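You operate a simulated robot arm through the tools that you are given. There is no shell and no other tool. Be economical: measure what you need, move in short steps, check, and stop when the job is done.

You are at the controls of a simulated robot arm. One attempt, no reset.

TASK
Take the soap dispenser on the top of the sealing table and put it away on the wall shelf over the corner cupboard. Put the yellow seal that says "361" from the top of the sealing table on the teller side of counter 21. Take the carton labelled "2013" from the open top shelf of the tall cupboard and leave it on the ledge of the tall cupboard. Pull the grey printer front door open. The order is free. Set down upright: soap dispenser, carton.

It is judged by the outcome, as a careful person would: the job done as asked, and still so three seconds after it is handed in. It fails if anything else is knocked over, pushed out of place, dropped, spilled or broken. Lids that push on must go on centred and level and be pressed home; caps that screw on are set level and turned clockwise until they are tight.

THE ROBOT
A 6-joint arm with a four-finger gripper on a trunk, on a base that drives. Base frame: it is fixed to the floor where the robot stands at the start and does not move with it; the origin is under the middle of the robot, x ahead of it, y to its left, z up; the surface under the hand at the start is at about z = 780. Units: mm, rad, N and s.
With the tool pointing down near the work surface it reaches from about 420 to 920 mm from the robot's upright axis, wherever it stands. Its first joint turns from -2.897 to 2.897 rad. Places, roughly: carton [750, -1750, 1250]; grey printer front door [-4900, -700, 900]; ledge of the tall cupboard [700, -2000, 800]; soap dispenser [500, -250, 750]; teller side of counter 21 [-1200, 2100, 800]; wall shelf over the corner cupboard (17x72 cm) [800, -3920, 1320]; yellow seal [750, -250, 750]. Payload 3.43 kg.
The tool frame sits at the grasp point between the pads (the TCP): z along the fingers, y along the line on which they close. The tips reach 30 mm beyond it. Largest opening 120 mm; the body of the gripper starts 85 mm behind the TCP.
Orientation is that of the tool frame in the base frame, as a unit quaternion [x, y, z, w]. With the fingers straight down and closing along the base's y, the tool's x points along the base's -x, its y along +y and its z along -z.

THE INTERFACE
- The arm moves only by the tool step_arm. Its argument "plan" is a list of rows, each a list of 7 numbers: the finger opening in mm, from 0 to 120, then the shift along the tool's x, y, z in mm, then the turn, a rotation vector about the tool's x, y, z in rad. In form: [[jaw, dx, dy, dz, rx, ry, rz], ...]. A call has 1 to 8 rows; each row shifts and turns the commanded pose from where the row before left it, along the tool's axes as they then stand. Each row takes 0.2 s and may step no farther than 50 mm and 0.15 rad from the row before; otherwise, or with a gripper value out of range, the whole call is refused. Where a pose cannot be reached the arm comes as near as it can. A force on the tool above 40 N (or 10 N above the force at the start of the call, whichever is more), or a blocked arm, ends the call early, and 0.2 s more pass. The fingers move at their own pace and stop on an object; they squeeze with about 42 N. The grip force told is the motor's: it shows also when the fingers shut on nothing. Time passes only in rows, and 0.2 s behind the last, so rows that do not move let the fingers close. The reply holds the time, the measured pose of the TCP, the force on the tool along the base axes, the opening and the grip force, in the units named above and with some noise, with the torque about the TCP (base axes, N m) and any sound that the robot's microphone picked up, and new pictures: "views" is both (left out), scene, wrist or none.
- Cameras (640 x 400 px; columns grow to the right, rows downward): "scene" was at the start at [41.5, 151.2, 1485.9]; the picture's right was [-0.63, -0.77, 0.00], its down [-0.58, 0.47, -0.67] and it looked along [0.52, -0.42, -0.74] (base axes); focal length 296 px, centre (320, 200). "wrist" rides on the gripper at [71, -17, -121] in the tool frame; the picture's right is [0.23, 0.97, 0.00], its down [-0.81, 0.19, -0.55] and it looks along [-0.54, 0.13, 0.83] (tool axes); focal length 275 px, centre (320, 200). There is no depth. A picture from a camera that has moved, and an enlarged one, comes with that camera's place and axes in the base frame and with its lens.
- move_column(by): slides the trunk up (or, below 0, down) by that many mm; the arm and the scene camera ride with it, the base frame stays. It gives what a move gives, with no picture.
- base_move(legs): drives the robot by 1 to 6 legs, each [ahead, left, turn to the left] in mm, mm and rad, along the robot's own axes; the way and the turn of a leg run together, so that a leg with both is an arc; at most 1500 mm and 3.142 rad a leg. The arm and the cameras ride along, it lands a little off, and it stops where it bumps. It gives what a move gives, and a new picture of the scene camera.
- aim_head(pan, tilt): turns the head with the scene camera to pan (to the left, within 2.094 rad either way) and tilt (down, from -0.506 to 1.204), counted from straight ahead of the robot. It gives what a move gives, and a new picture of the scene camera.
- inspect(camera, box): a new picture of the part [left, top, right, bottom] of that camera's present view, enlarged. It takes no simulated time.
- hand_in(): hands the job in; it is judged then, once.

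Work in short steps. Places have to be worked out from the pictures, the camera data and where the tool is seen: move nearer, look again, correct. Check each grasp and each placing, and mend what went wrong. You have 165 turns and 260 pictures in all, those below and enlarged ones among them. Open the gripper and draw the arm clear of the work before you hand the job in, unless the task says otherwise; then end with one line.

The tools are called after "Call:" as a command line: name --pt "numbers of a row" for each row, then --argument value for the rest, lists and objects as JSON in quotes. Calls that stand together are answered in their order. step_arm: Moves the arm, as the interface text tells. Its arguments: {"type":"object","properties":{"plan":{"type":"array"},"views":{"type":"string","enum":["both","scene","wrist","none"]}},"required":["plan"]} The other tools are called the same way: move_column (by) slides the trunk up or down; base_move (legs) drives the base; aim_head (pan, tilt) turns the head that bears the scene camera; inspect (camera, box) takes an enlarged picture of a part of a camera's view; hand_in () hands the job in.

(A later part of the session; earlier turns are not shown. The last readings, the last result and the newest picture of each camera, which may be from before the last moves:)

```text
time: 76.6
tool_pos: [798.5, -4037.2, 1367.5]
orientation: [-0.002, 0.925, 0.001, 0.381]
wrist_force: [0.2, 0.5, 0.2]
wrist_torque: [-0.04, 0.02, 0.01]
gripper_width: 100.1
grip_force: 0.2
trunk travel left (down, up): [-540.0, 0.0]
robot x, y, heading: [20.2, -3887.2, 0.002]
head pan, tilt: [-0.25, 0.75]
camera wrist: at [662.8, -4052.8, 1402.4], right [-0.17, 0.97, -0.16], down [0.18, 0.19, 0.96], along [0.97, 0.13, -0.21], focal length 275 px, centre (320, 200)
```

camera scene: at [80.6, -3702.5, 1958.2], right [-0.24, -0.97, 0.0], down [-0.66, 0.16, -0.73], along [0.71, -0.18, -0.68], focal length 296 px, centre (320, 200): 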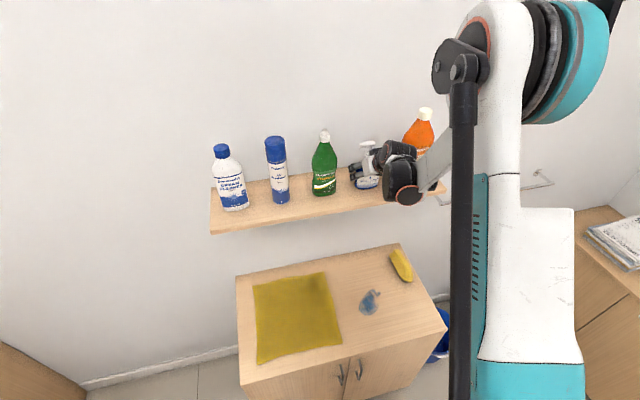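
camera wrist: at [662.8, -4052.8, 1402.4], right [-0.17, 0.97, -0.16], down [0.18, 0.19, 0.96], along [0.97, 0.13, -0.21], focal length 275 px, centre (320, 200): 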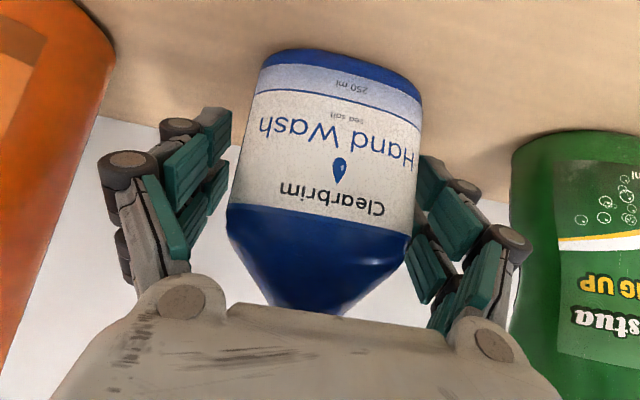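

Released, standing upright. I retract back and up along the tool axis.

Call:
step_arm --pt "100 0 1 -20 0 0 0" --pt "100 0 0 -40 0 0 0" --pt "100 0 0 -45 0 0 0" --pt "100 0 0 -45 0 0 0" --views "wrist"

Call:
base_move --legs '[[-400, 0, 0]]'

```text
time: 77.6
tool_pos: [687.8, -4036.8, 1475.5]
orientation: [-0.002, 0.924, 0.001, 0.383]
wrist_force: [-1.2, 0.0, 0.4]
wrist_torque: [-0.03, -0.02, -0.01]
gripper_width: 100.3
grip_force: 0.1
trunk travel left (down, up): [-540.0, 0.0]
robot x, y, heading: [23.3, -3887.6, 0.008]
head pan, tilt: [-0.25, 0.75]
camera wrist: at [552.9, -4051.4, 1509.9], right [-0.17, 0.97, -0.16], down [0.18, 0.19, 0.96], along [0.97, 0.13, -0.21], focal length 275 px, centre (320, 200)
```

wrist: 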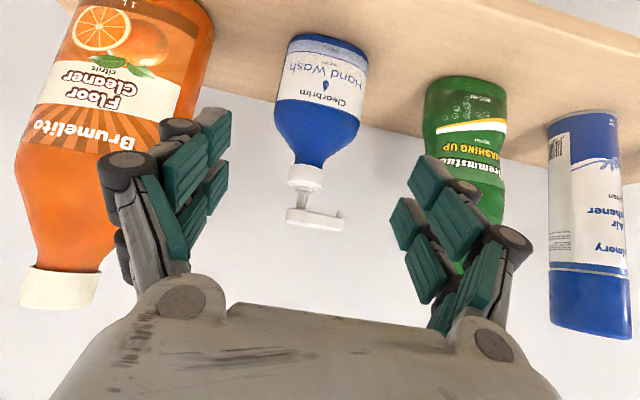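

```text
time: 80.1
tool_pos: [284.9, -4038.1, 1474.7]
orientation: [-0.002, 0.925, 0.001, 0.381]
wrist_force: [-0.7, 0.2, 0.4]
wrist_torque: [0.02, -0.01, 0.01]
gripper_width: 100.0
grip_force: 0.1
trunk travel left (down, up): [-540.0, 0.0]
robot x, y, heading: [-387.5, -3884.0, 0.005]
head pan, tilt: [-0.25, 0.75]
camera scene: at [-324.7, -3705.0, 1958.2], right [-0.24, -0.97, 0.0], down [-0.66, 0.17, -0.73], along [0.71, -0.18, -0.68], focal length 296 px, centre (320, 200)
```

scene: 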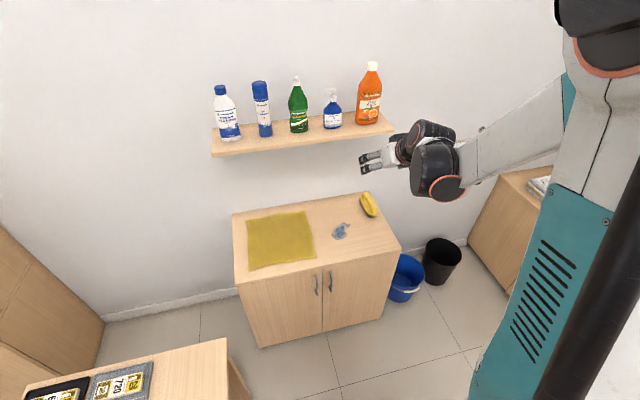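

Dispenser placed. Now I drive back around the form table to the tall cupboard: back up, turn to +y, and drive along the gap.

Call:
base_move --legs '[[-1000, 0, 0], [-570, 0, 0], [0, 0, 1.5708], [1300, 0, 0], [700, 0, 0]]'

```text
time: 101.5
tool_pos: [-1758.8, -1239.0, 1473.6]
orientation: [-0.65, 0.658, 0.267, 0.272]
wrist_force: [1.0, 0.2, 1.0]
wrist_torque: [0.0, 0.02, -0.01]
gripper_width: 99.8
grip_force: 0.1
trunk travel left (down, up): [-540.0, 0.0]
robot x, y, heading: [-1923.7, -1907.6, 1.56]
head pan, tilt: [-0.25, 0.75]
camera scene: at [-2101.5, -1841.7, 1958.1], right [0.97, -0.26, 0.0], down [-0.18, -0.66, -0.73], along [0.19, 0.71, -0.68], focal length 296 px, centre (320, 200)
```

scene: 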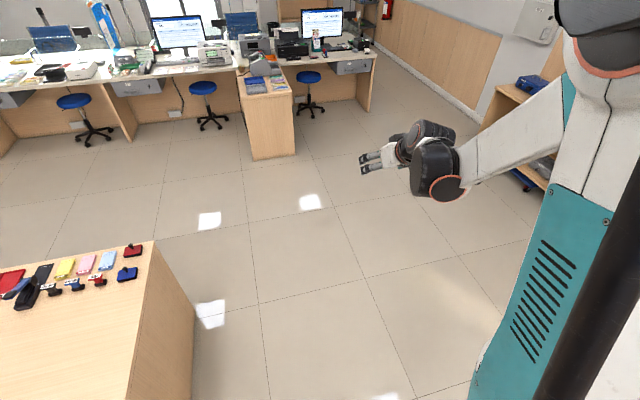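

I turn right to face +x and approach the tall cupboard to x≈-600.

Call:
base_move --legs '[[0, 0, -1.56], [1300, 0, 0]]'

Call:
aim_head --pan 0.1 --tilt 0.45

```text
time: 111.8
tool_pos: [53.2, -2064.6, 1474.0]
orientation: [0.001, 0.924, 0.0, 0.382]
wrist_force: [-0.4, -0.2, -0.7]
wrist_torque: [0.02, -0.01, 0.01]
gripper_width: 100.1
grip_force: 0.1
trunk travel left (down, up): [-540.0, 0.0]
robot x, y, heading: [-614.9, -1908.3, 0.001]
head pan, tilt: [-0.25, 0.75]
camera scene: at [-554.8, -1727.6, 1958.1], right [-0.25, -0.97, 0.0], down [-0.66, 0.17, -0.73], along [0.71, -0.18, -0.68], focal length 296 px, centre (320, 200)
```

scene: 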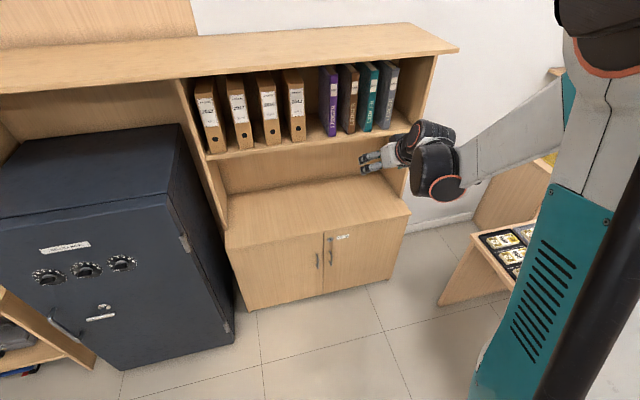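

```text
time: 112.7
tool_pos: [53.2, -2063.9, 1473.6]
orientation: [0.0, 0.924, 0.0, 0.381]
wrist_force: [-0.2, 0.4, 0.5]
wrist_torque: [0.02, 0.01, 0.01]
gripper_width: 99.6
grip_force: 0.2
trunk travel left (down, up): [-540.0, 0.0]
robot x, y, heading: [-617.0, -1906.9, 0.0]
head pan, tilt: [0.099, 0.45]
camera scene: at [-544.0, -1698.1, 1984.5], right [0.1, -1.0, 0.0], down [-0.43, -0.04, -0.9], along [0.9, 0.09, -0.44], focal length 296 px, centre (320, 200)
```

scene: 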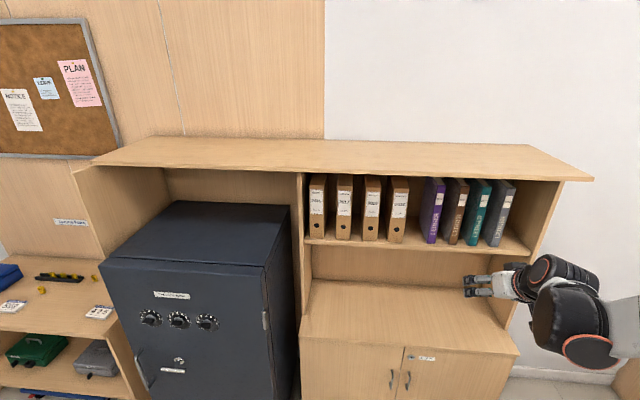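

Good frontal view. I zoom in on the cartons.

Call:
inspect --camera "scene" --box '[296, 160, 456, 260]'

Call:
inspect --camera "scene" --box '[280, 130, 600, 380]'

```text
4.00 times, centred on (376, 210) of scene
camera zoom: at [-544.0, -1698.1, 1984.5], right [0.1, -1.0, 0.0], down [-0.43, -0.04, -0.9], along [0.9, 0.09, -0.44], focal length 1185 px, centre (96, 160)
```

zoom: 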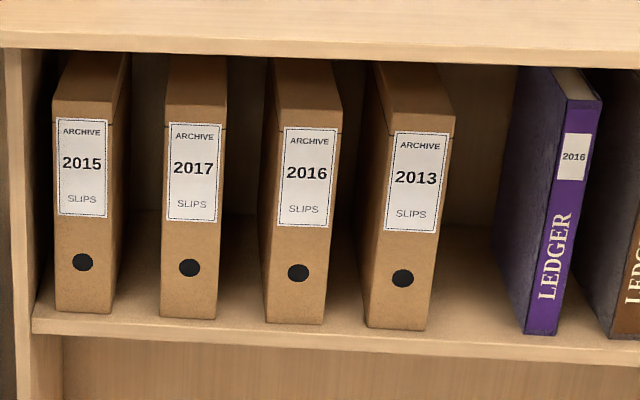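

```text
1.60 times, centred on (440, 255) of scene
camera zoom: at [-544.0, -1698.1, 1984.5], right [0.1, -1.0, 0.0], down [-0.43, -0.04, -0.9], along [0.9, 0.09, -0.44], focal length 474 px, centre (128, 112)
```

zoom: 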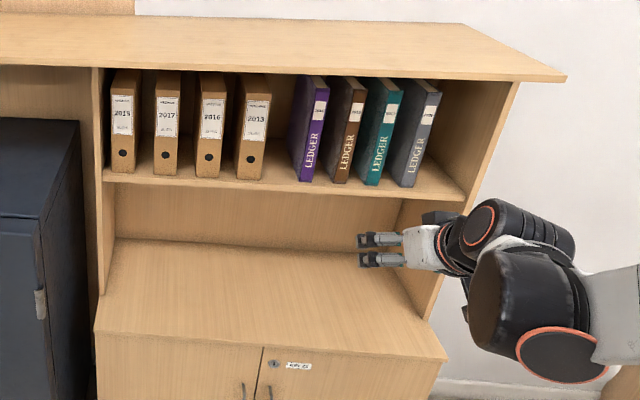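

Triangulation: carton 2013 front face x≈622, y −1888…−1962, base z≈1220, height ≈245; gaps 45 mm left, 105 mm right. Ledge z≈800, x 418–810. I align the arm (y −1925, z 1350) and flatten the tool to 20° below horizontal.

Call:
step_arm --pt "120 22 35 22 0 0 0" --pt "120 22 35 22 0 0 0" --pt "120 22 35 22 0 0 0" --pt "120 22 34 22 0 0 0" --pt "120 0 0 0 0 -0.145 0" --pt "120 0 0 0 0 -0.145 0" --pt "120 0 0 0 0 -0.146 0"

```text
time: 114.3
tool_pos: [102.4, -1926.7, 1409.7]
orientation: [0.001, 0.82, 0.0, 0.572]
wrist_force: [0.3, 0.0, -0.5]
wrist_torque: [-0.01, -0.01, 0.02]
gripper_width: 119.9
grip_force: 0.1
out of reach, approached as far as the arm can: row 5, 6, 7
trunk travel left (down, up): [-540.0, 0.0]
robot x, y, heading: [-616.8, -1906.0, -0.005]
head pan, tilt: [0.099, 0.45]
camera scene: at [-543.7, -1698.7, 1984.6], right [0.1, -1.0, 0.0], down [-0.43, -0.04, -0.9], along [0.9, 0.09, -0.44], focal length 296 px, centre (320, 200)
camera wrist: at [-35.8, -1942.1, 1383.5], right [-0.08, 0.97, -0.21], down [-0.24, 0.19, 0.95], along [0.97, 0.13, 0.22], focal length 275 px, centre (320, 200)
```

scene: 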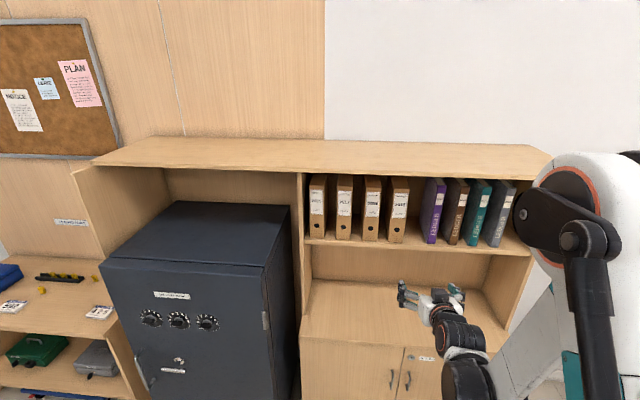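
wrist: 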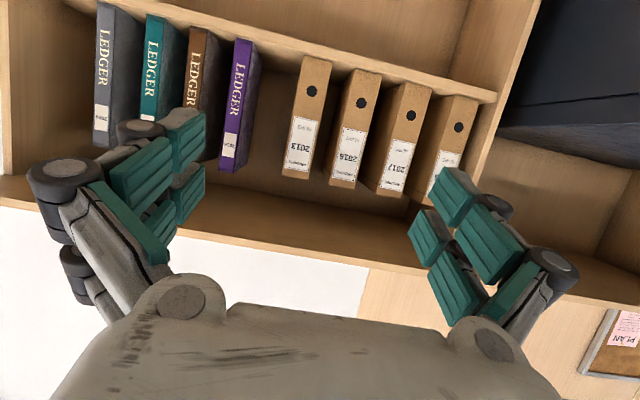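

Tool is at 20° below horizontal, TCP z 1410; lower the trunk 62 mm and drive ahead 400 mm, then look through the wrist camera.

Call:
move_column --by -62

Call:
base_move --legs '[[400, 0, 0]]'

Call:
inspect --camera "wrist" --box '[0, 0, 640, 400]'

```text
time: 115.3
tool_pos: [101.9, -1926.8, 1348.6]
orientation: [0.0, 0.82, 0.0, 0.572]
wrist_force: [0.4, -0.9, 0.0]
wrist_torque: [0.0, -0.01, -0.05]
gripper_width: 120.0
grip_force: 0.0
trunk travel left (down, up): [-478.0, 62.0]
robot x, y, heading: [-615.9, -1907.3, 0.006]
head pan, tilt: [0.099, 0.45]
```

```text
time: 117.8
tool_pos: [500.5, -1928.2, 1346.7]
orientation: [0.001, 0.821, 0.0, 0.571]
wrist_force: [0.4, 0.3, 0.0]
wrist_torque: [0.01, 0.04, 0.0]
gripper_width: 119.9
grip_force: 0.1
trunk travel left (down, up): [-478.0, 62.0]
robot x, y, heading: [-219.7, -1908.9, -0.003]
head pan, tilt: [0.099, 0.45]
camera scene: at [-145.2, -1698.8, 1922.5], right [0.1, -1.0, 0.0], down [-0.43, -0.04, -0.9], along [0.9, 0.09, -0.44], focal length 296 px, centre (320, 200)
```

scene: 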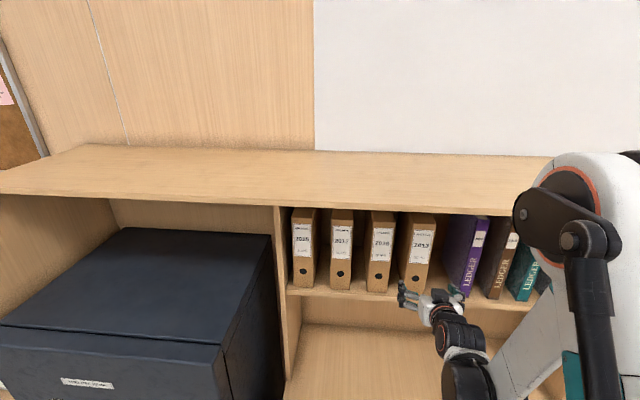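

```text
1.00 times, centred on (320, 200) of wrist (not enlarged: the box is as wide or as high as the picture)
camera zoom: at [361.9, -1943.2, 1321.2], right [-0.08, 0.97, -0.22], down [-0.24, 0.19, 0.95], along [0.97, 0.13, 0.21], focal length 275 px, centre (320, 200)
```

zoom: 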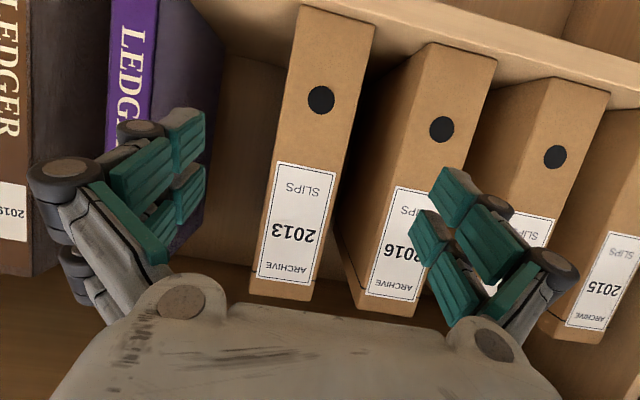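

Carton centre y≈-1927, matching the TCP. I narrow the opening to 95 mm (2016 is 48 mm away) and advance 110 mm.

Call:
step_arm --pt "95 0 1 0 0 0 0" --pt "95 0 0 0 0 0 0" --views "none"

Call:
base_move --legs '[[110, 0, 0.002]]'

Call:
inspect --camera "wrist" --box '[0, 0, 640, 400]'

```text
time: 118.4
tool_pos: [498.9, -1927.3, 1346.8]
orientation: [0.002, 0.821, -0.001, 0.571]
wrist_force: [-0.3, -0.6, 0.0]
wrist_torque: [0.03, 0.0, -0.02]
gripper_width: 95.0
grip_force: 0.1
trunk travel left (down, up): [-478.0, 62.0]
robot x, y, heading: [-220.5, -1910.8, 0.002]
head pan, tilt: [0.099, 0.45]
```

```text
time: 119.6
tool_pos: [612.0, -1926.2, 1345.8]
orientation: [0.001, 0.821, -0.001, 0.571]
wrist_force: [0.3, 0.7, -0.8]
wrist_torque: [0.0, 0.01, 0.01]
gripper_width: 95.0
grip_force: 0.1
trunk travel left (down, up): [-478.0, 62.0]
robot x, y, heading: [-109.0, -1907.6, -0.002]
head pan, tilt: [0.099, 0.45]
camera scene: at [-33.5, -1698.8, 1922.4], right [0.1, -1.0, 0.0], down [-0.43, -0.04, -0.9], along [0.9, 0.09, -0.44], focal length 296 px, centre (320, 200)
```

scene: 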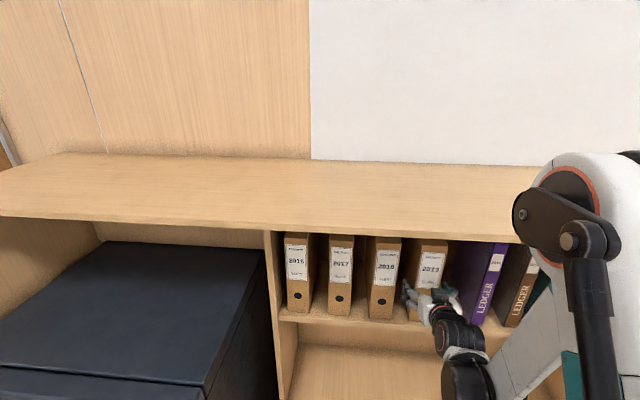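

```text
1.00 times, centred on (320, 200) of wrist (not enlarged: the box is as wide or as high as the picture)
camera zoom: at [473.8, -1941.7, 1320.6], right [-0.08, 0.97, -0.22], down [-0.23, 0.19, 0.95], along [0.97, 0.13, 0.21], focal length 275 px, centre (320, 200)
```

zoom: 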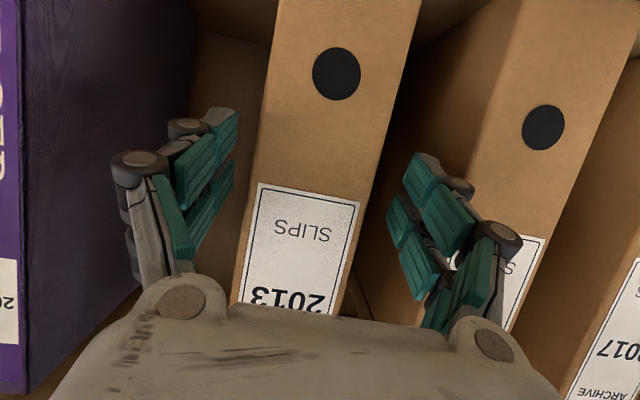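

The right finger's knuckle is close to carton 2016. I narrow to 84 mm and shift 2 mm towards −y, then check.

Call:
step_arm --pt "84 0 -2 0 0 0 0" --pt "84 0 0 0 0 0 0" --views "wrist"

```text
time: 120.2
tool_pos: [609.7, -1929.0, 1347.7]
orientation: [0.0, 0.82, 0.0, 0.572]
wrist_force: [0.5, 0.2, 0.6]
wrist_torque: [-0.02, 0.01, -0.03]
gripper_width: 83.8
grip_force: 0.1
trunk travel left (down, up): [-478.0, 62.0]
robot x, y, heading: [-109.3, -1909.5, 0.001]
head pan, tilt: [0.099, 0.45]
camera wrist: at [471.3, -1943.6, 1321.8], right [-0.08, 0.97, -0.22], down [-0.24, 0.19, 0.95], along [0.97, 0.13, 0.22], focal length 275 px, centre (320, 200)
```

wrist: 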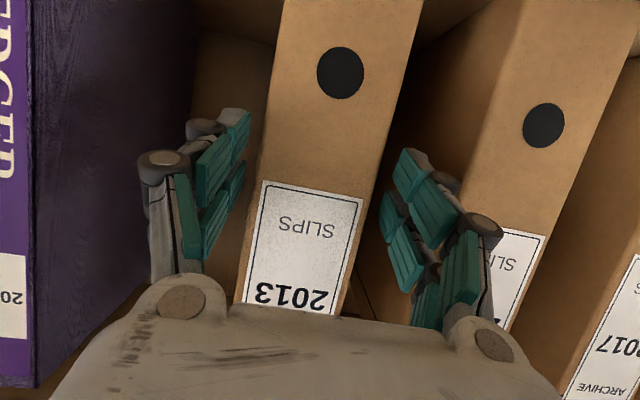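

Clearances are ~10 mm on each side. I advance 40 mm in small steps with the force guard, then close.

Call:
step_arm --pt "84 -3.4 0 9.4 0 0 0" --pt "84 -3.4 0 9.4 0 0 0" --pt "84 -3.4 0 9.4 0 0 0" --pt "84 -3.4 0 9.4 0 0 0" --views "wrist"

```text
time: 121.2
tool_pos: [648.3, -1928.9, 1348.0]
orientation: [0.001, 0.821, -0.001, 0.571]
wrist_force: [-0.2, 0.0, 0.0]
wrist_torque: [0.01, 0.01, 0.0]
gripper_width: 83.8
grip_force: 0.0
trunk travel left (down, up): [-478.0, 62.0]
robot x, y, heading: [-108.3, -1907.0, -0.002]
head pan, tilt: [0.099, 0.45]
camera wrist: at [512.0, -1944.0, 1321.4], right [-0.08, 0.97, -0.22], down [-0.24, 0.19, 0.95], along [0.97, 0.13, 0.21], focal length 275 px, centre (320, 200)
```

wrist: 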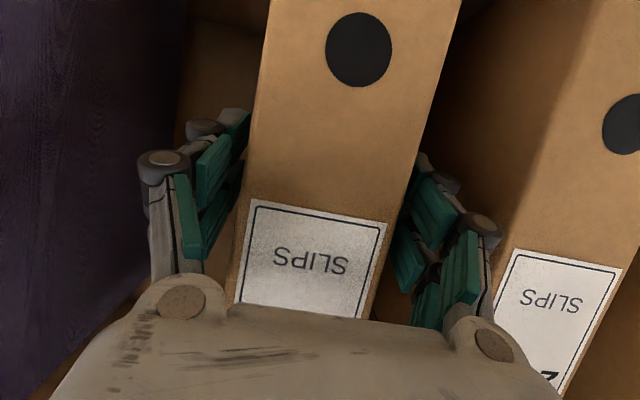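

No contact. I advance another 28 mm, then close.

Call:
step_arm --pt "84 -3.4 0 9.4 0 0 0" --pt "84 -3.4 0 9.4 0 0 0" --pt "84 -2.7 0 7.5 0 0 0" --pt "60 0 0 0 0 0 0" --pt "50 0 0 0 0 0 0" --pt "50 0 0 0 0 0 0" --views "wrist"

```text
time: 122.6
tool_pos: [676.7, -1928.2, 1347.8]
orientation: [0.0, 0.821, 0.0, 0.571]
wrist_force: [-2.9, -1.7, 0.9]
wrist_torque: [0.06, -0.96, -0.19]
gripper_width: 74.4
grip_force: 42.0
trunk travel left (down, up): [-478.0, 62.0]
robot x, y, heading: [-109.8, -1914.0, -0.003]
head pan, tilt: [0.099, 0.45]
camera wrist: at [539.1, -1943.8, 1321.5], right [-0.08, 0.97, -0.22], down [-0.24, 0.19, 0.95], along [0.97, 0.13, 0.22], focal length 275 px, centre (320, 200)
```

wrist: 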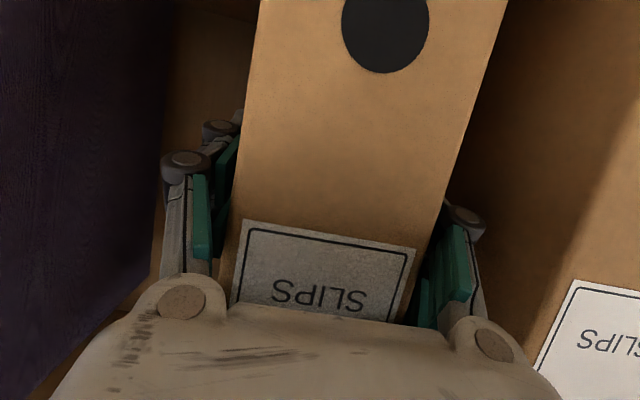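

Gripped at 74 mm. I lift 10 mm with the trunk and check weight and tilt.

Call:
move_column --by 10

Call:
inspect --camera "wrist" --box '[0, 0, 640, 400]'

```text
time: 123.2
tool_pos: [677.5, -1930.3, 1355.7]
orientation: [0.0, 0.821, 0.0, 0.571]
wrist_force: [0.1, -0.8, -8.8]
wrist_torque: [0.02, 0.54, -0.02]
gripper_width: 74.0
grip_force: 42.0
trunk travel left (down, up): [-488.0, 52.0]
robot x, y, heading: [-108.5, -1910.4, -0.004]
head pan, tilt: [0.099, 0.45]
```

```text
1.00 times, centred on (320, 200) of wrist (not enlarged: the box is as wide or as high as the picture)
camera zoom: at [540.4, -1943.5, 1330.5], right [-0.08, 0.97, -0.22], down [-0.24, 0.19, 0.95], along [0.97, 0.13, 0.21], focal length 275 px, centre (320, 200)
```

zoom: 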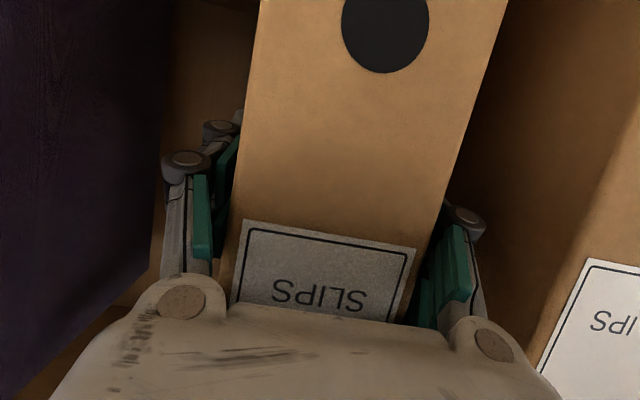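

Held without slip (≈0.9 kg). I pull straight back 380 mm, then lower the trunk.

Call:
base_move --legs '[[-380, 0, 0]]'

Call:
move_column --by -370

Call:
aim_head --pan 0.05 --tilt 0.55

Call:
inspect --camera "wrist" --box '[0, 0, 640, 400]'

```text
time: 125.6
tool_pos: [296.2, -1928.2, 1357.1]
orientation: [0.001, 0.821, 0.0, 0.571]
wrist_force: [-1.2, -0.3, -8.1]
wrist_torque: [0.02, 0.55, -0.01]
gripper_width: 73.6
grip_force: 42.0
trunk travel left (down, up): [-488.0, 52.0]
robot x, y, heading: [-492.7, -1910.5, -0.004]
head pan, tilt: [0.099, 0.45]
camera scene: at [-418.4, -1698.5, 1932.6], right [0.1, -1.0, 0.0], down [-0.43, -0.04, -0.9], along [0.9, 0.09, -0.44], focal length 296 px, centre (320, 200)
```

scene: 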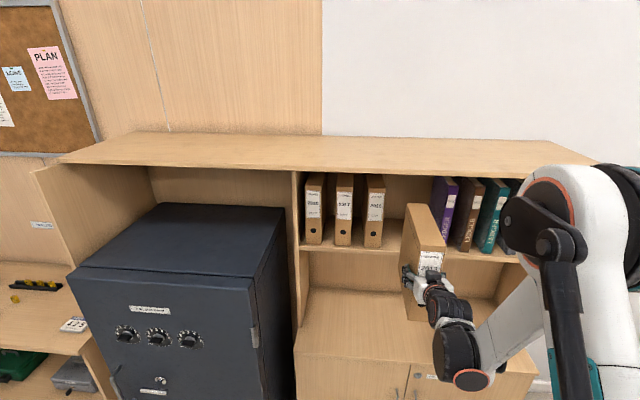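

```text
time: 129.1
tool_pos: [296.3, -1928.0, 986.5]
orientation: [0.001, 0.821, -0.001, 0.571]
wrist_force: [-0.6, 0.4, -8.2]
wrist_torque: [0.02, 0.58, -0.01]
gripper_width: 72.7
grip_force: 42.2
trunk travel left (down, up): [-118.0, 422.0]
robot x, y, heading: [-490.5, -1912.9, -0.001]
head pan, tilt: [0.099, 0.45]
```

```text
time: 129.8
tool_pos: [296.2, -1928.3, 987.4]
orientation: [0.001, 0.821, -0.001, 0.571]
wrist_force: [0.0, -0.1, -9.2]
wrist_torque: [0.0, 0.55, 0.01]
gripper_width: 72.2
grip_force: 42.5
trunk travel left (down, up): [-118.0, 422.0]
robot x, y, heading: [-493.4, -1909.9, 0.004]
head pan, tilt: [0.051, 0.55]
camera scene: at [-419.0, -1703.1, 1553.5], right [0.05, -1.0, 0.0], down [-0.52, -0.03, -0.85], along [0.85, 0.04, -0.52], focal length 296 px, centre (320, 200)
```

scene: 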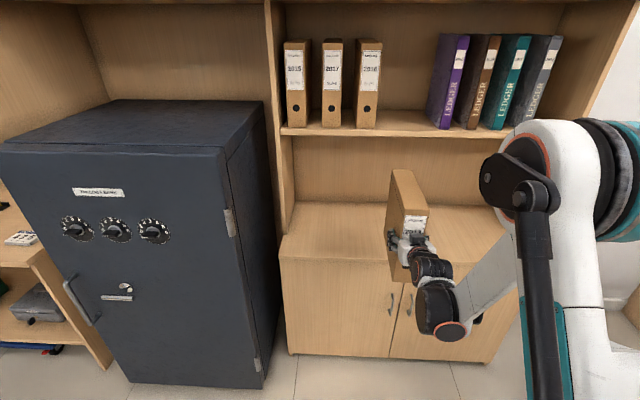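

```text
1.00 times, centred on (320, 200) of wrist (not enlarged: the box is as wide or as high as the picture)
camera zoom: at [158.7, -1943.2, 960.6], right [-0.08, 0.97, -0.22], down [-0.24, 0.19, 0.95], along [0.97, 0.13, 0.21], focal length 275 px, centre (320, 200)
```

zoom: 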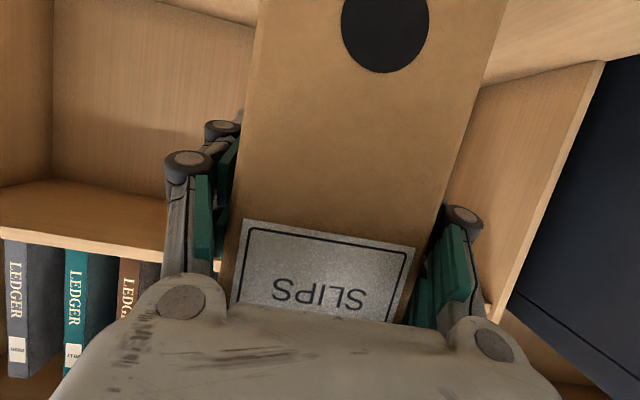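

New triangulation suggests the ledge is nearer z≈700 with its front at x≈500. I zoom in to refine before lowering.

Call:
inspect --camera "scene" --box '[260, 180, 540, 370]'

```text
2.11 times, centred on (400, 275) of scene
camera zoom: at [-419.0, -1703.1, 1553.5], right [0.05, -1.0, 0.0], down [-0.52, -0.03, -0.85], along [0.85, 0.04, -0.52], focal length 624 px, centre (152, 42)
```

zoom: 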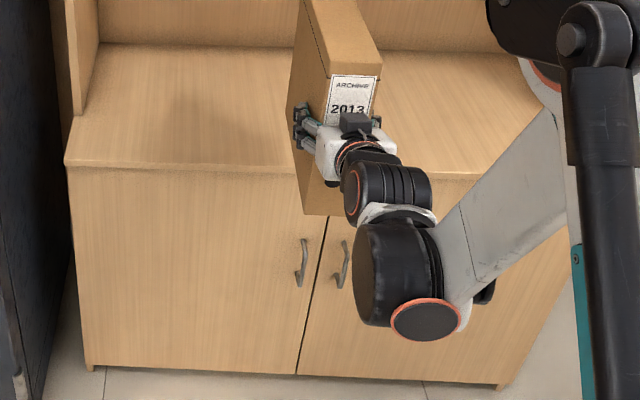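

Refined: ledge z≈726, front x≈480. I lower 80 mm, then drive 280 mm forward so the carton is over the ledge.

Call:
move_column --by -70

Call:
base_move --legs '[[280, 0, 0]]'

Call:
inspect --camera "wrist" --box '[0, 0, 640, 400]'

```text
time: 130.9
tool_pos: [296.3, -1927.8, 917.0]
orientation: [0.001, 0.821, -0.001, 0.571]
wrist_force: [0.3, -0.3, -8.1]
wrist_torque: [0.05, 0.57, 0.03]
gripper_width: 72.0
grip_force: 41.8
trunk travel left (down, up): [-48.0, 492.0]
robot x, y, heading: [-491.5, -1908.6, 0.001]
head pan, tilt: [0.051, 0.55]
```

```text
time: 132.8
tool_pos: [570.7, -1928.8, 916.2]
orientation: [0.0, 0.821, 0.0, 0.571]
wrist_force: [-0.8, -1.0, -7.8]
wrist_torque: [0.07, 0.57, -0.01]
gripper_width: 71.8
grip_force: 42.0
trunk travel left (down, up): [-48.0, 492.0]
robot x, y, heading: [-213.8, -1912.8, 0.001]
head pan, tilt: [0.051, 0.55]
camera scene: at [-144.1, -1703.6, 1483.4], right [0.05, -1.0, 0.0], down [-0.52, -0.03, -0.85], along [0.85, 0.04, -0.52], focal length 296 px, centre (320, 200)
```

scene: 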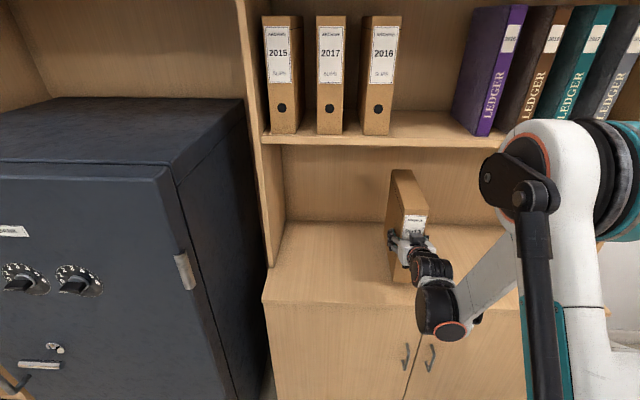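

```text
1.00 times, centred on (320, 200) of wrist (not enlarged: the box is as wide or as high as the picture)
camera zoom: at [433.4, -1944.2, 890.6], right [-0.08, 0.97, -0.22], down [-0.24, 0.19, 0.95], along [0.97, 0.13, 0.21], focal length 275 px, centre (320, 200)
```

zoom: 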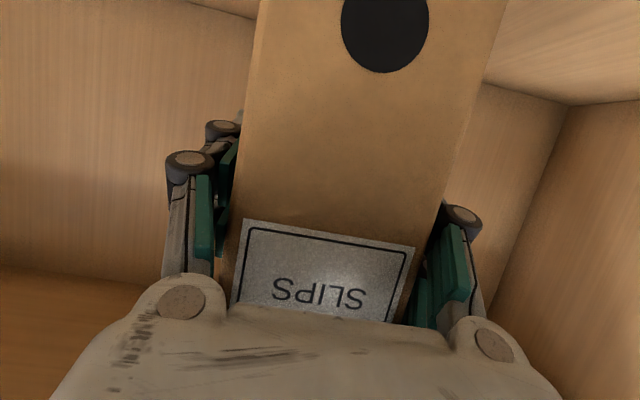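

Carton is over the ledge. Lower 45 mm with the trunk and read the force.

Call:
move_column --by -45

Call:
inspect --camera "scene" --box '[340, 150, 500, 300]'

```text
time: 133.6
tool_pos: [569.0, -1930.4, 877.2]
orientation: [0.001, 0.817, -0.001, 0.577]
wrist_force: [-8.4, 0.3, 16.6]
wrist_torque: [0.02, -0.7, -0.95]
gripper_width: 69.1
grip_force: 42.0
trunk travel left (down, up): [-3.0, 537.0]
robot x, y, heading: [-214.1, -1907.8, -0.006]
head pan, tilt: [0.051, 0.55]
stopped: the force on the tool passed its limit at 44 N (the readings are from after the stop); the commanded pose is now the measured one
```

```text
2.67 times, centred on (420, 225) of scene
camera zoom: at [-147.4, -1703.4, 1438.7], right [0.05, -1.0, 0.0], down [-0.52, -0.03, -0.85], along [0.85, 0.04, -0.52], focal length 790 px, centre (53, 133)
```

zoom: 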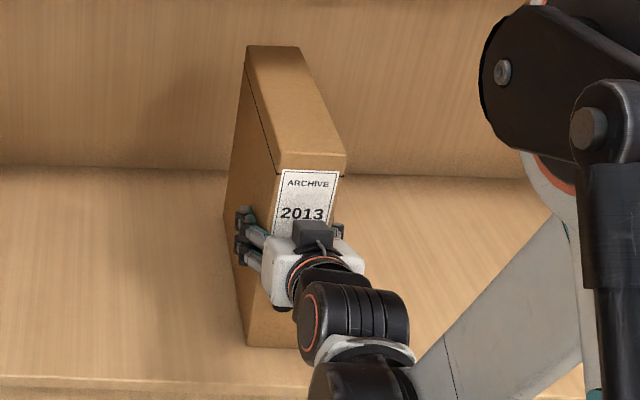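

Contact with the ledge at TCP z≈877. I relieve a few mm and check whether the load is neutral.

Call:
move_column --by 3

Call:
inspect --camera "wrist" --box '[0, 0, 640, 400]'

```text
time: 134.2
tool_pos: [571.7, -1930.5, 877.8]
orientation: [0.0, 0.819, 0.0, 0.574]
wrist_force: [-4.1, -2.4, 2.3]
wrist_torque: [-0.35, -0.92, -0.48]
gripper_width: 68.6
grip_force: 41.9
trunk travel left (down, up): [-6.0, 534.0]
robot x, y, heading: [-213.7, -1908.6, 0.0]
head pan, tilt: [0.051, 0.55]
```

```text
1.00 times, centred on (320, 200) of wrist (not enlarged: the box is as wide or as high as the picture)
camera zoom: at [433.6, -1944.8, 850.9], right [-0.08, 0.97, -0.22], down [-0.24, 0.19, 0.95], along [0.97, 0.12, 0.22], focal length 275 px, centre (320, 200)
```

zoom: 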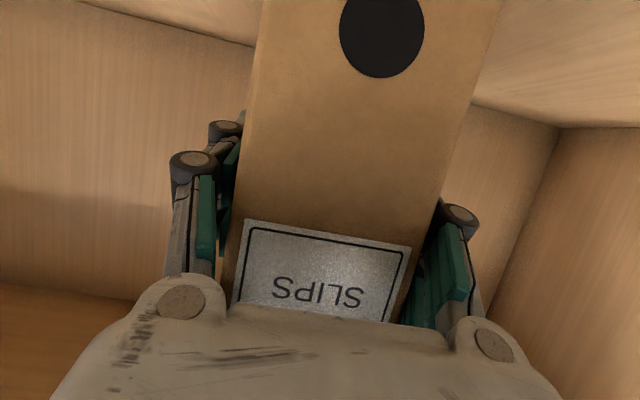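

The carton rests on the ledge. I open the fingers slowly.

Call:
step_arm --pt "72 0 0 0 0 0 0" --pt "76 0 0 0 0 0 0" --pt "84 0 0 0 0 0 0" --pt "92 0 0 0 0 0 0" --pt "92 0 0 0 0 0 0"

```text
time: 135.4
tool_pos: [571.8, -1929.1, 878.4]
orientation: [0.001, 0.819, -0.001, 0.574]
wrist_force: [0.4, 0.3, 0.3]
wrist_torque: [0.0, -0.01, -0.01]
gripper_width: 92.0
grip_force: 0.2
trunk travel left (down, up): [-6.0, 534.0]
robot x, y, heading: [-212.7, -1906.2, -0.0]
head pan, tilt: [0.051, 0.55]
camera scene: at [-144.8, -1703.5, 1441.6], right [0.05, -1.0, 0.0], down [-0.52, -0.03, -0.85], along [0.85, 0.04, -0.52], focal length 296 px, centre (320, 200)
camera wrist: at [434.0, -1944.3, 850.9], right [-0.08, 0.97, -0.22], down [-0.24, 0.19, 0.95], along [0.97, 0.13, 0.22], focal length 275 px, centre (320, 200)
```

scene: 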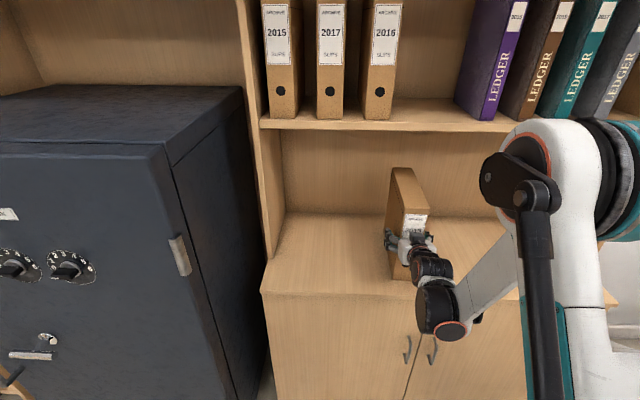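
wrist: 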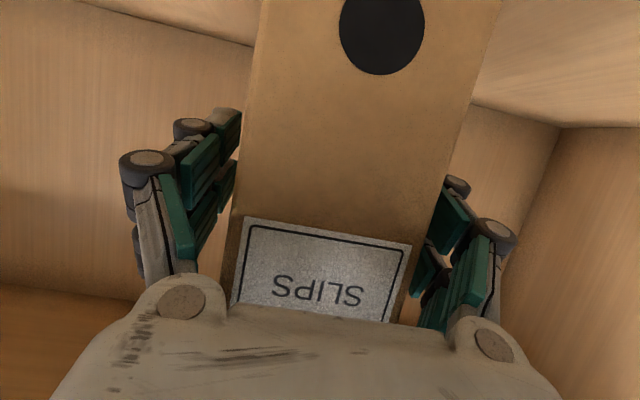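

It stands free. I back off 300 mm with the base and verify.

Call:
base_move --legs '[[-350, 0, 0]]'

Call:
inspect --camera "scene" --box '[260, 130, 580, 330]'

```text
time: 137.6
tool_pos: [220.7, -1930.6, 876.4]
orientation: [0.001, 0.819, 0.0, 0.574]
wrist_force: [-0.5, 0.0, -0.8]
wrist_torque: [0.0, 0.0, -0.01]
gripper_width: 92.5
grip_force: 0.1
trunk travel left (down, up): [-6.0, 534.0]
robot x, y, heading: [-566.6, -1909.3, -0.002]
head pan, tilt: [0.051, 0.55]
camera scene: at [-495.3, -1702.8, 1441.6], right [0.05, -1.0, 0.0], down [-0.52, -0.02, -0.85], along [0.85, 0.04, -0.52], focal length 296 px, centre (320, 200)
```

scene: 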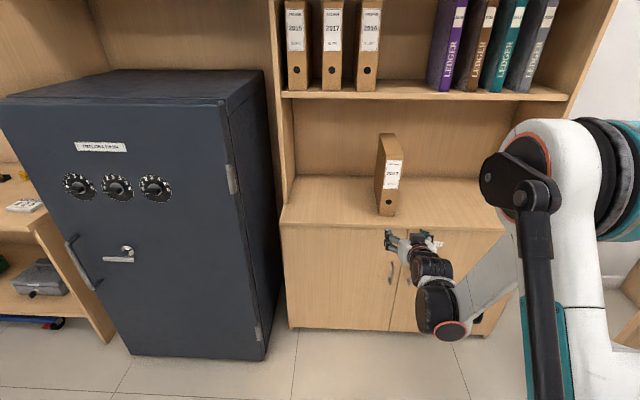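

```text
2.00 times, centred on (420, 230) of scene
camera zoom: at [-495.3, -1702.8, 1441.6], right [0.05, -1.0, 0.0], down [-0.52, -0.02, -0.85], along [0.85, 0.04, -0.52], focal length 592 px, centre (120, 140)
```

zoom: 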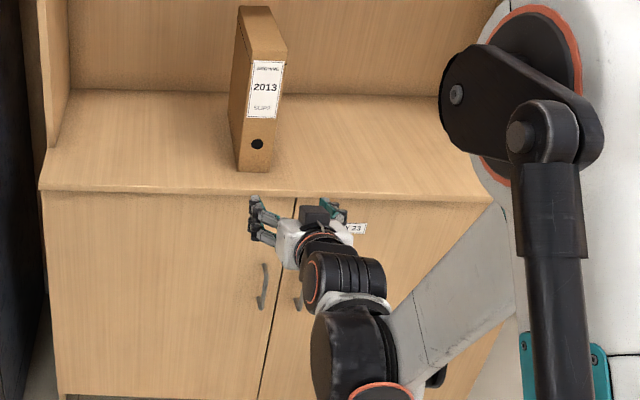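

Carton 2013 stands upright on the ledge. Next, the seal: I raise the trunk, back up 250 mm and strafe left to the sealing table.

Call:
move_column --by 200

Call:
base_move --legs '[[-250, 0, 0], [0, 1000, 0], [0, 560, 0]]'

Call:
step_arm --pt "60 0 0 0 0 0.15 0" --pt "60 0 0 0 0 0.15 0" --pt "60 0 0 0 0 0.15 0" --pt "60 0 0 0 0 0.15 0" --pt "60 0 0 0 0 0.15 0" --pt "60 0 0 0 0 0.15 0" --pt "60 0 0 0 0 0.15 0" --pt "60 0 0 0 0 0.15 0" --views "none"

```text
time: 139.8
tool_pos: [220.3, -1929.9, 1076.7]
orientation: [0.002, 0.818, -0.001, 0.575]
wrist_force: [0.3, -0.2, 0.1]
wrist_torque: [-0.03, -0.02, 0.01]
gripper_width: 92.0
grip_force: 0.1
trunk travel left (down, up): [-206.0, 334.0]
robot x, y, heading: [-565.5, -1909.1, -0.001]
head pan, tilt: [0.051, 0.55]
```

```text
time: 149.3
tool_pos: [-33.7, -355.1, 1077.6]
orientation: [0.0, 0.819, 0.0, 0.574]
wrist_force: [-0.6, -0.9, -0.2]
wrist_torque: [0.01, 0.0, 0.04]
gripper_width: 91.9
grip_force: 0.0
trunk travel left (down, up): [-206.0, 334.0]
robot x, y, heading: [-820.6, -334.8, -0.0]
head pan, tilt: [0.051, 0.55]
camera scene: at [-750.6, -132.3, 1641.6], right [0.05, -1.0, 0.0], down [-0.52, -0.03, -0.85], along [0.85, 0.04, -0.52], focal length 296 px, centre (320, 200)
```

scene: 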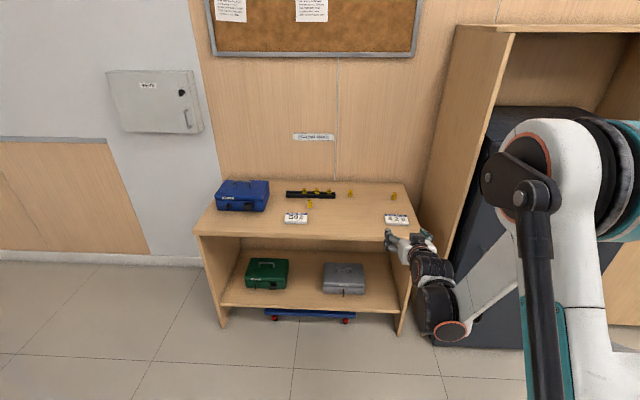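

```text
time: 151.1
tool_pos: [-34.4, -356.6, 1077.2]
orientation: [0.0, 1.0, 0.001, 0.01]
wrist_force: [0.5, -0.6, 1.0]
wrist_torque: [0.0, 0.04, 0.0]
gripper_width: 59.8
grip_force: 0.1
trunk travel left (down, up): [-206.0, 334.0]
robot x, y, heading: [-822.0, -338.6, -0.003]
head pan, tilt: [0.051, 0.55]
```

Seal position confirmed at (685,-466). I drive 640 mm ahead with tool pointing down at z 1077, then shift the arm sideways and look with the wrist camera.

Call:
base_move --legs '[[640, -60, 0]]'

Call:
step_arm --pt "60 0 -25 40 0 0.01 0" --pt "60 0 -25 40 0 0 0" --pt "60 0 0 40 0 0 0" --views "wrist"

```text
time: 154.6
tool_pos: [600.3, -417.7, 1076.6]
orientation: [0.001, 1.0, -0.001, 0.012]
wrist_force: [-0.1, -0.6, -0.4]
wrist_torque: [0.02, -0.02, -0.03]
gripper_width: 59.9
grip_force: 0.1
trunk travel left (down, up): [-206.0, 334.0]
robot x, y, heading: [-187.5, -399.0, 0.005]
head pan, tilt: [0.051, 0.55]
camera scene: at [-115.8, -192.4, 1641.6], right [0.05, -1.0, 0.0], down [-0.52, -0.03, -0.85], along [0.85, 0.04, -0.52], focal length 296 px, centre (320, 200)
```

scene: 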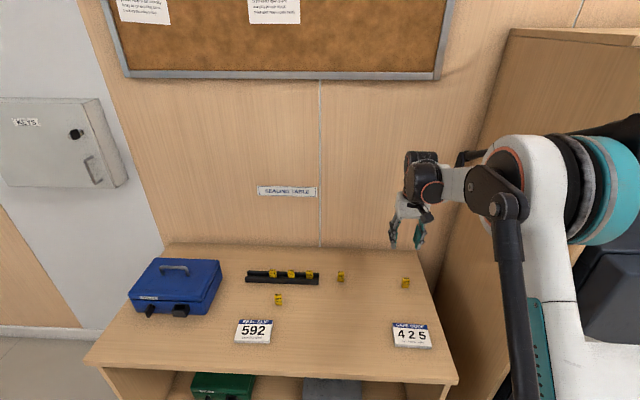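

```text
time: 155.4
tool_pos: [602.8, -465.9, 957.9]
orientation: [0.0, 1.0, 0.0, 0.007]
wrist_force: [-0.2, -0.2, 0.0]
wrist_torque: [0.0, 0.0, 0.0]
gripper_width: 60.0
grip_force: 0.0
trunk travel left (down, up): [-206.0, 334.0]
robot x, y, heading: [-185.0, -396.6, -0.003]
head pan, tilt: [0.051, 0.55]
camera wrist: at [530.1, -480.7, 1076.6], right [-0.23, 0.97, 0.0], down [0.8, 0.19, 0.56], along [0.55, 0.13, -0.83], focal length 275 px, centre (320, 200)
```

wrist: 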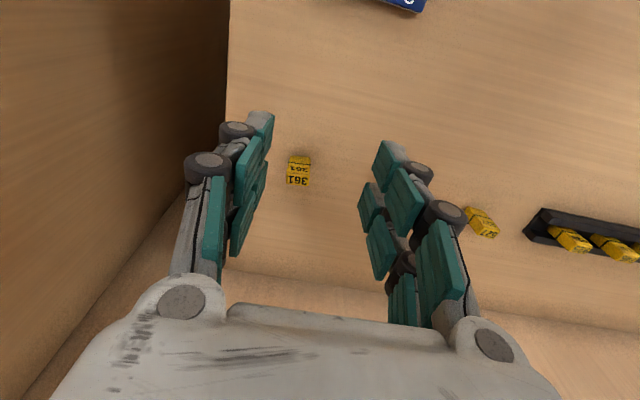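

The 361 seal is visible. Zoom to measure it.

Call:
inspect --camera "wrist" --box '[260, 130, 340, 210]'

```text
5.00 times, centred on (300, 170) of wrist
camera zoom: at [530.1, -480.7, 1076.6], right [-0.23, 0.97, 0.0], down [0.8, 0.19, 0.56], along [0.55, 0.13, -0.83], focal length 1376 px, centre (420, 350)
```

zoom: 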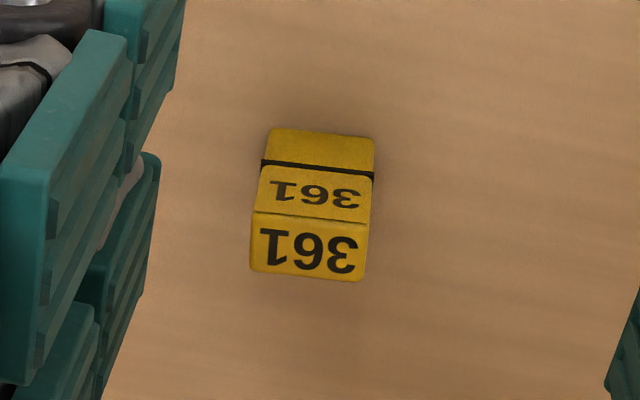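

Seal: centre (679,-470), ~14×25 mm, 41 mm tall, yawed about +0.16 rad. I move above it, align the yaw, and descend part-way.

Call:
step_arm --pt "60 -38 -2 0 0 0 0" --pt "60 -38 -2 0 0 0 0" --pt "60 0 0 40 0 0 -0.15" --pt "60 0 0 40 0 0 0" --views "wrist"

```text
time: 156.4
tool_pos: [680.2, -470.0, 878.2]
orientation: [-0.075, 0.997, -0.001, 0.008]
wrist_force: [-0.7, -0.4, -0.1]
wrist_torque: [0.01, -0.04, 0.02]
gripper_width: 59.9
grip_force: 0.0
trunk travel left (down, up): [-206.0, 334.0]
robot x, y, heading: [-187.2, -399.3, -0.002]
head pan, tilt: [0.051, 0.55]
camera wrist: at [610.8, -496.3, 998.3], right [-0.37, 0.93, 0.0], down [0.77, 0.31, 0.56], along [0.52, 0.21, -0.83], focal length 275 px, centre (320, 200)
```

wrist: 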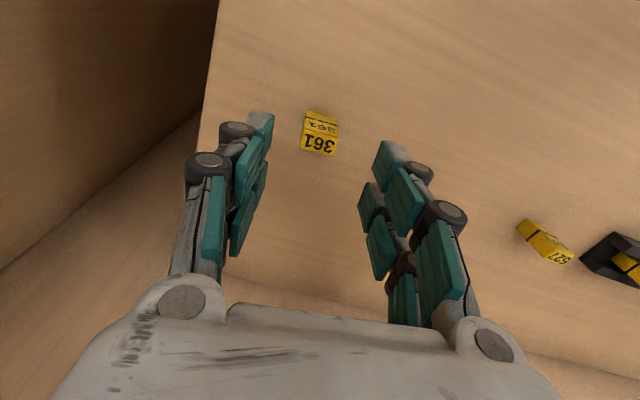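

Alignment matches the projection. I descend 61 mm and close.

Call:
step_arm --pt "60 0 0 30 0 0 0" --pt "60 0 0 21 0 0 0" --pt "60 0 0 10 0 0 0" --pt "15 0 0 0 0 0 0" --pt "10 0 0 0 0 0 0" --pt "10 0 0 0 0 0 0" --views "wrist"

```text
time: 157.8
tool_pos: [680.5, -470.5, 817.7]
orientation: [-0.075, 0.997, -0.001, 0.007]
wrist_force: [-0.8, -0.7, 0.4]
wrist_torque: [0.03, 0.0, 0.01]
gripper_width: 23.6
grip_force: 41.5
trunk travel left (down, up): [-206.0, 334.0]
robot x, y, heading: [-186.8, -399.6, 0.004]
head pan, tilt: [0.051, 0.55]
camera wrist: at [611.4, -496.4, 937.2], right [-0.37, 0.93, -0.01], down [0.77, 0.31, 0.56], along [0.52, 0.21, -0.83], focal length 275 px, centre (320, 200)
```

wrist: 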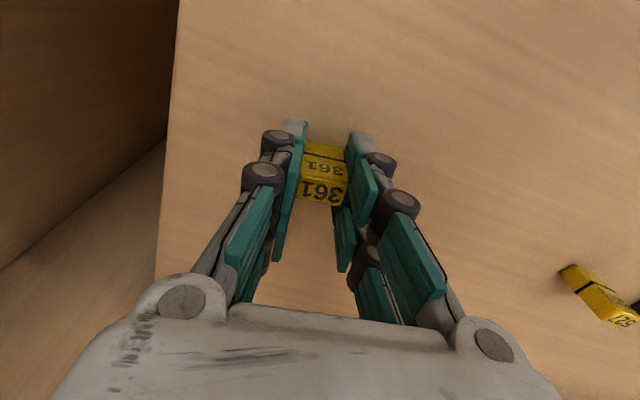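

Gripped at 23.6 mm. I lift with the trunk 250 mm and back away.

Call:
move_column --by 250

Call:
base_move --legs '[[-500, 0, 0]]'

Call:
inspect --camera "wrist" --box '[200, 100, 440, 250]'

Call:
aim_head --pan 1.9 --tilt 0.35

```text
time: 160.4
tool_pos: [681.0, -470.9, 1067.3]
orientation: [-0.075, 0.997, 0.0, 0.007]
wrist_force: [-0.9, -0.1, -0.4]
wrist_torque: [0.03, -0.02, -0.02]
gripper_width: 23.5
grip_force: 41.8
trunk travel left (down, up): [-456.0, 84.0]
robot x, y, heading: [-186.9, -396.4, 0.001]
head pan, tilt: [0.051, 0.55]
```

```text
time: 163.4
tool_pos: [179.9, -472.5, 1069.1]
orientation: [-0.075, 0.997, -0.001, 0.007]
wrist_force: [0.1, 0.5, 0.8]
wrist_torque: [-0.02, -0.02, 0.01]
gripper_width: 22.9
grip_force: 41.9
trunk travel left (down, up): [-456.0, 84.0]
robot x, y, heading: [-689.8, -398.5, -0.002]
head pan, tilt: [0.051, 0.55]
camera scene: at [-618.1, -192.4, 1891.7], right [0.05, -1.0, 0.0], down [-0.52, -0.03, -0.85], along [0.85, 0.04, -0.52], focal length 296 px, centre (320, 200)
```

scene: 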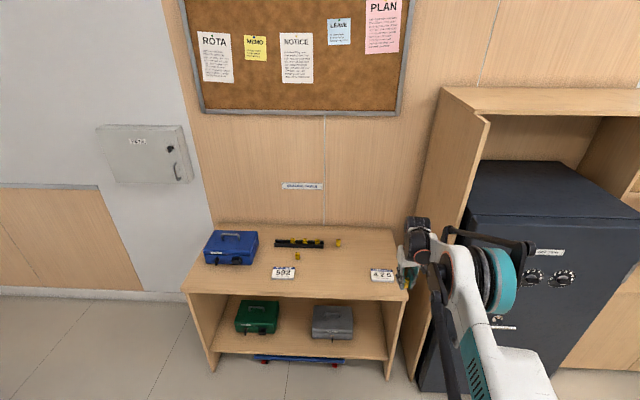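

```text
2.67 times, centred on (320, 175) of wrist
camera zoom: at [109.7, -496.6, 1187.8], right [-0.37, 0.93, -0.01], down [0.77, 0.31, 0.56], along [0.53, 0.21, -0.83], focal length 734 px, centre (320, 267)
```

zoom: 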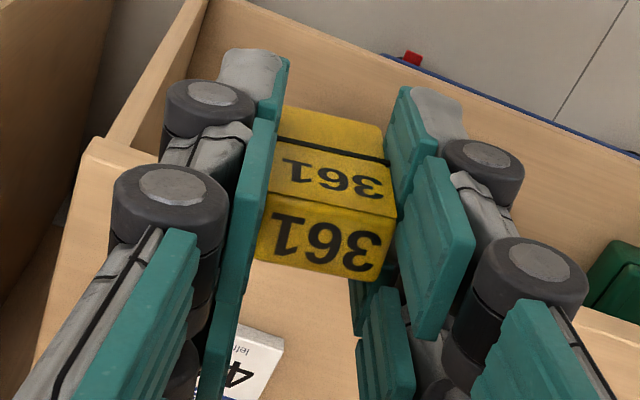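

```text
time: 165.2
tool_pos: [180.6, -471.0, 1068.7]
orientation: [-0.075, 0.997, 0.0, 0.006]
wrist_force: [0.2, -0.5, -0.8]
wrist_torque: [0.04, 0.01, 0.0]
gripper_width: 23.1
grip_force: 41.8
trunk travel left (down, up): [-456.0, 84.0]
robot x, y, heading: [-687.1, -399.0, -0.003]
head pan, tilt: [1.901, 0.351]
camera scene: at [-736.7, -108.8, 1909.9], right [0.95, 0.32, 0.0], down [0.11, -0.33, -0.94], along [-0.3, 0.89, -0.34], focal length 296 px, centre (320, 200)
```

scene: 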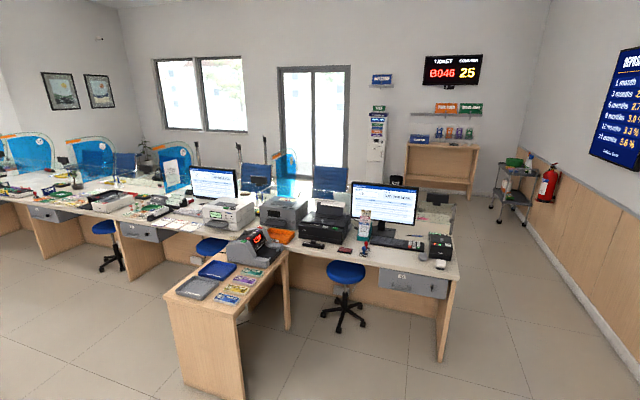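

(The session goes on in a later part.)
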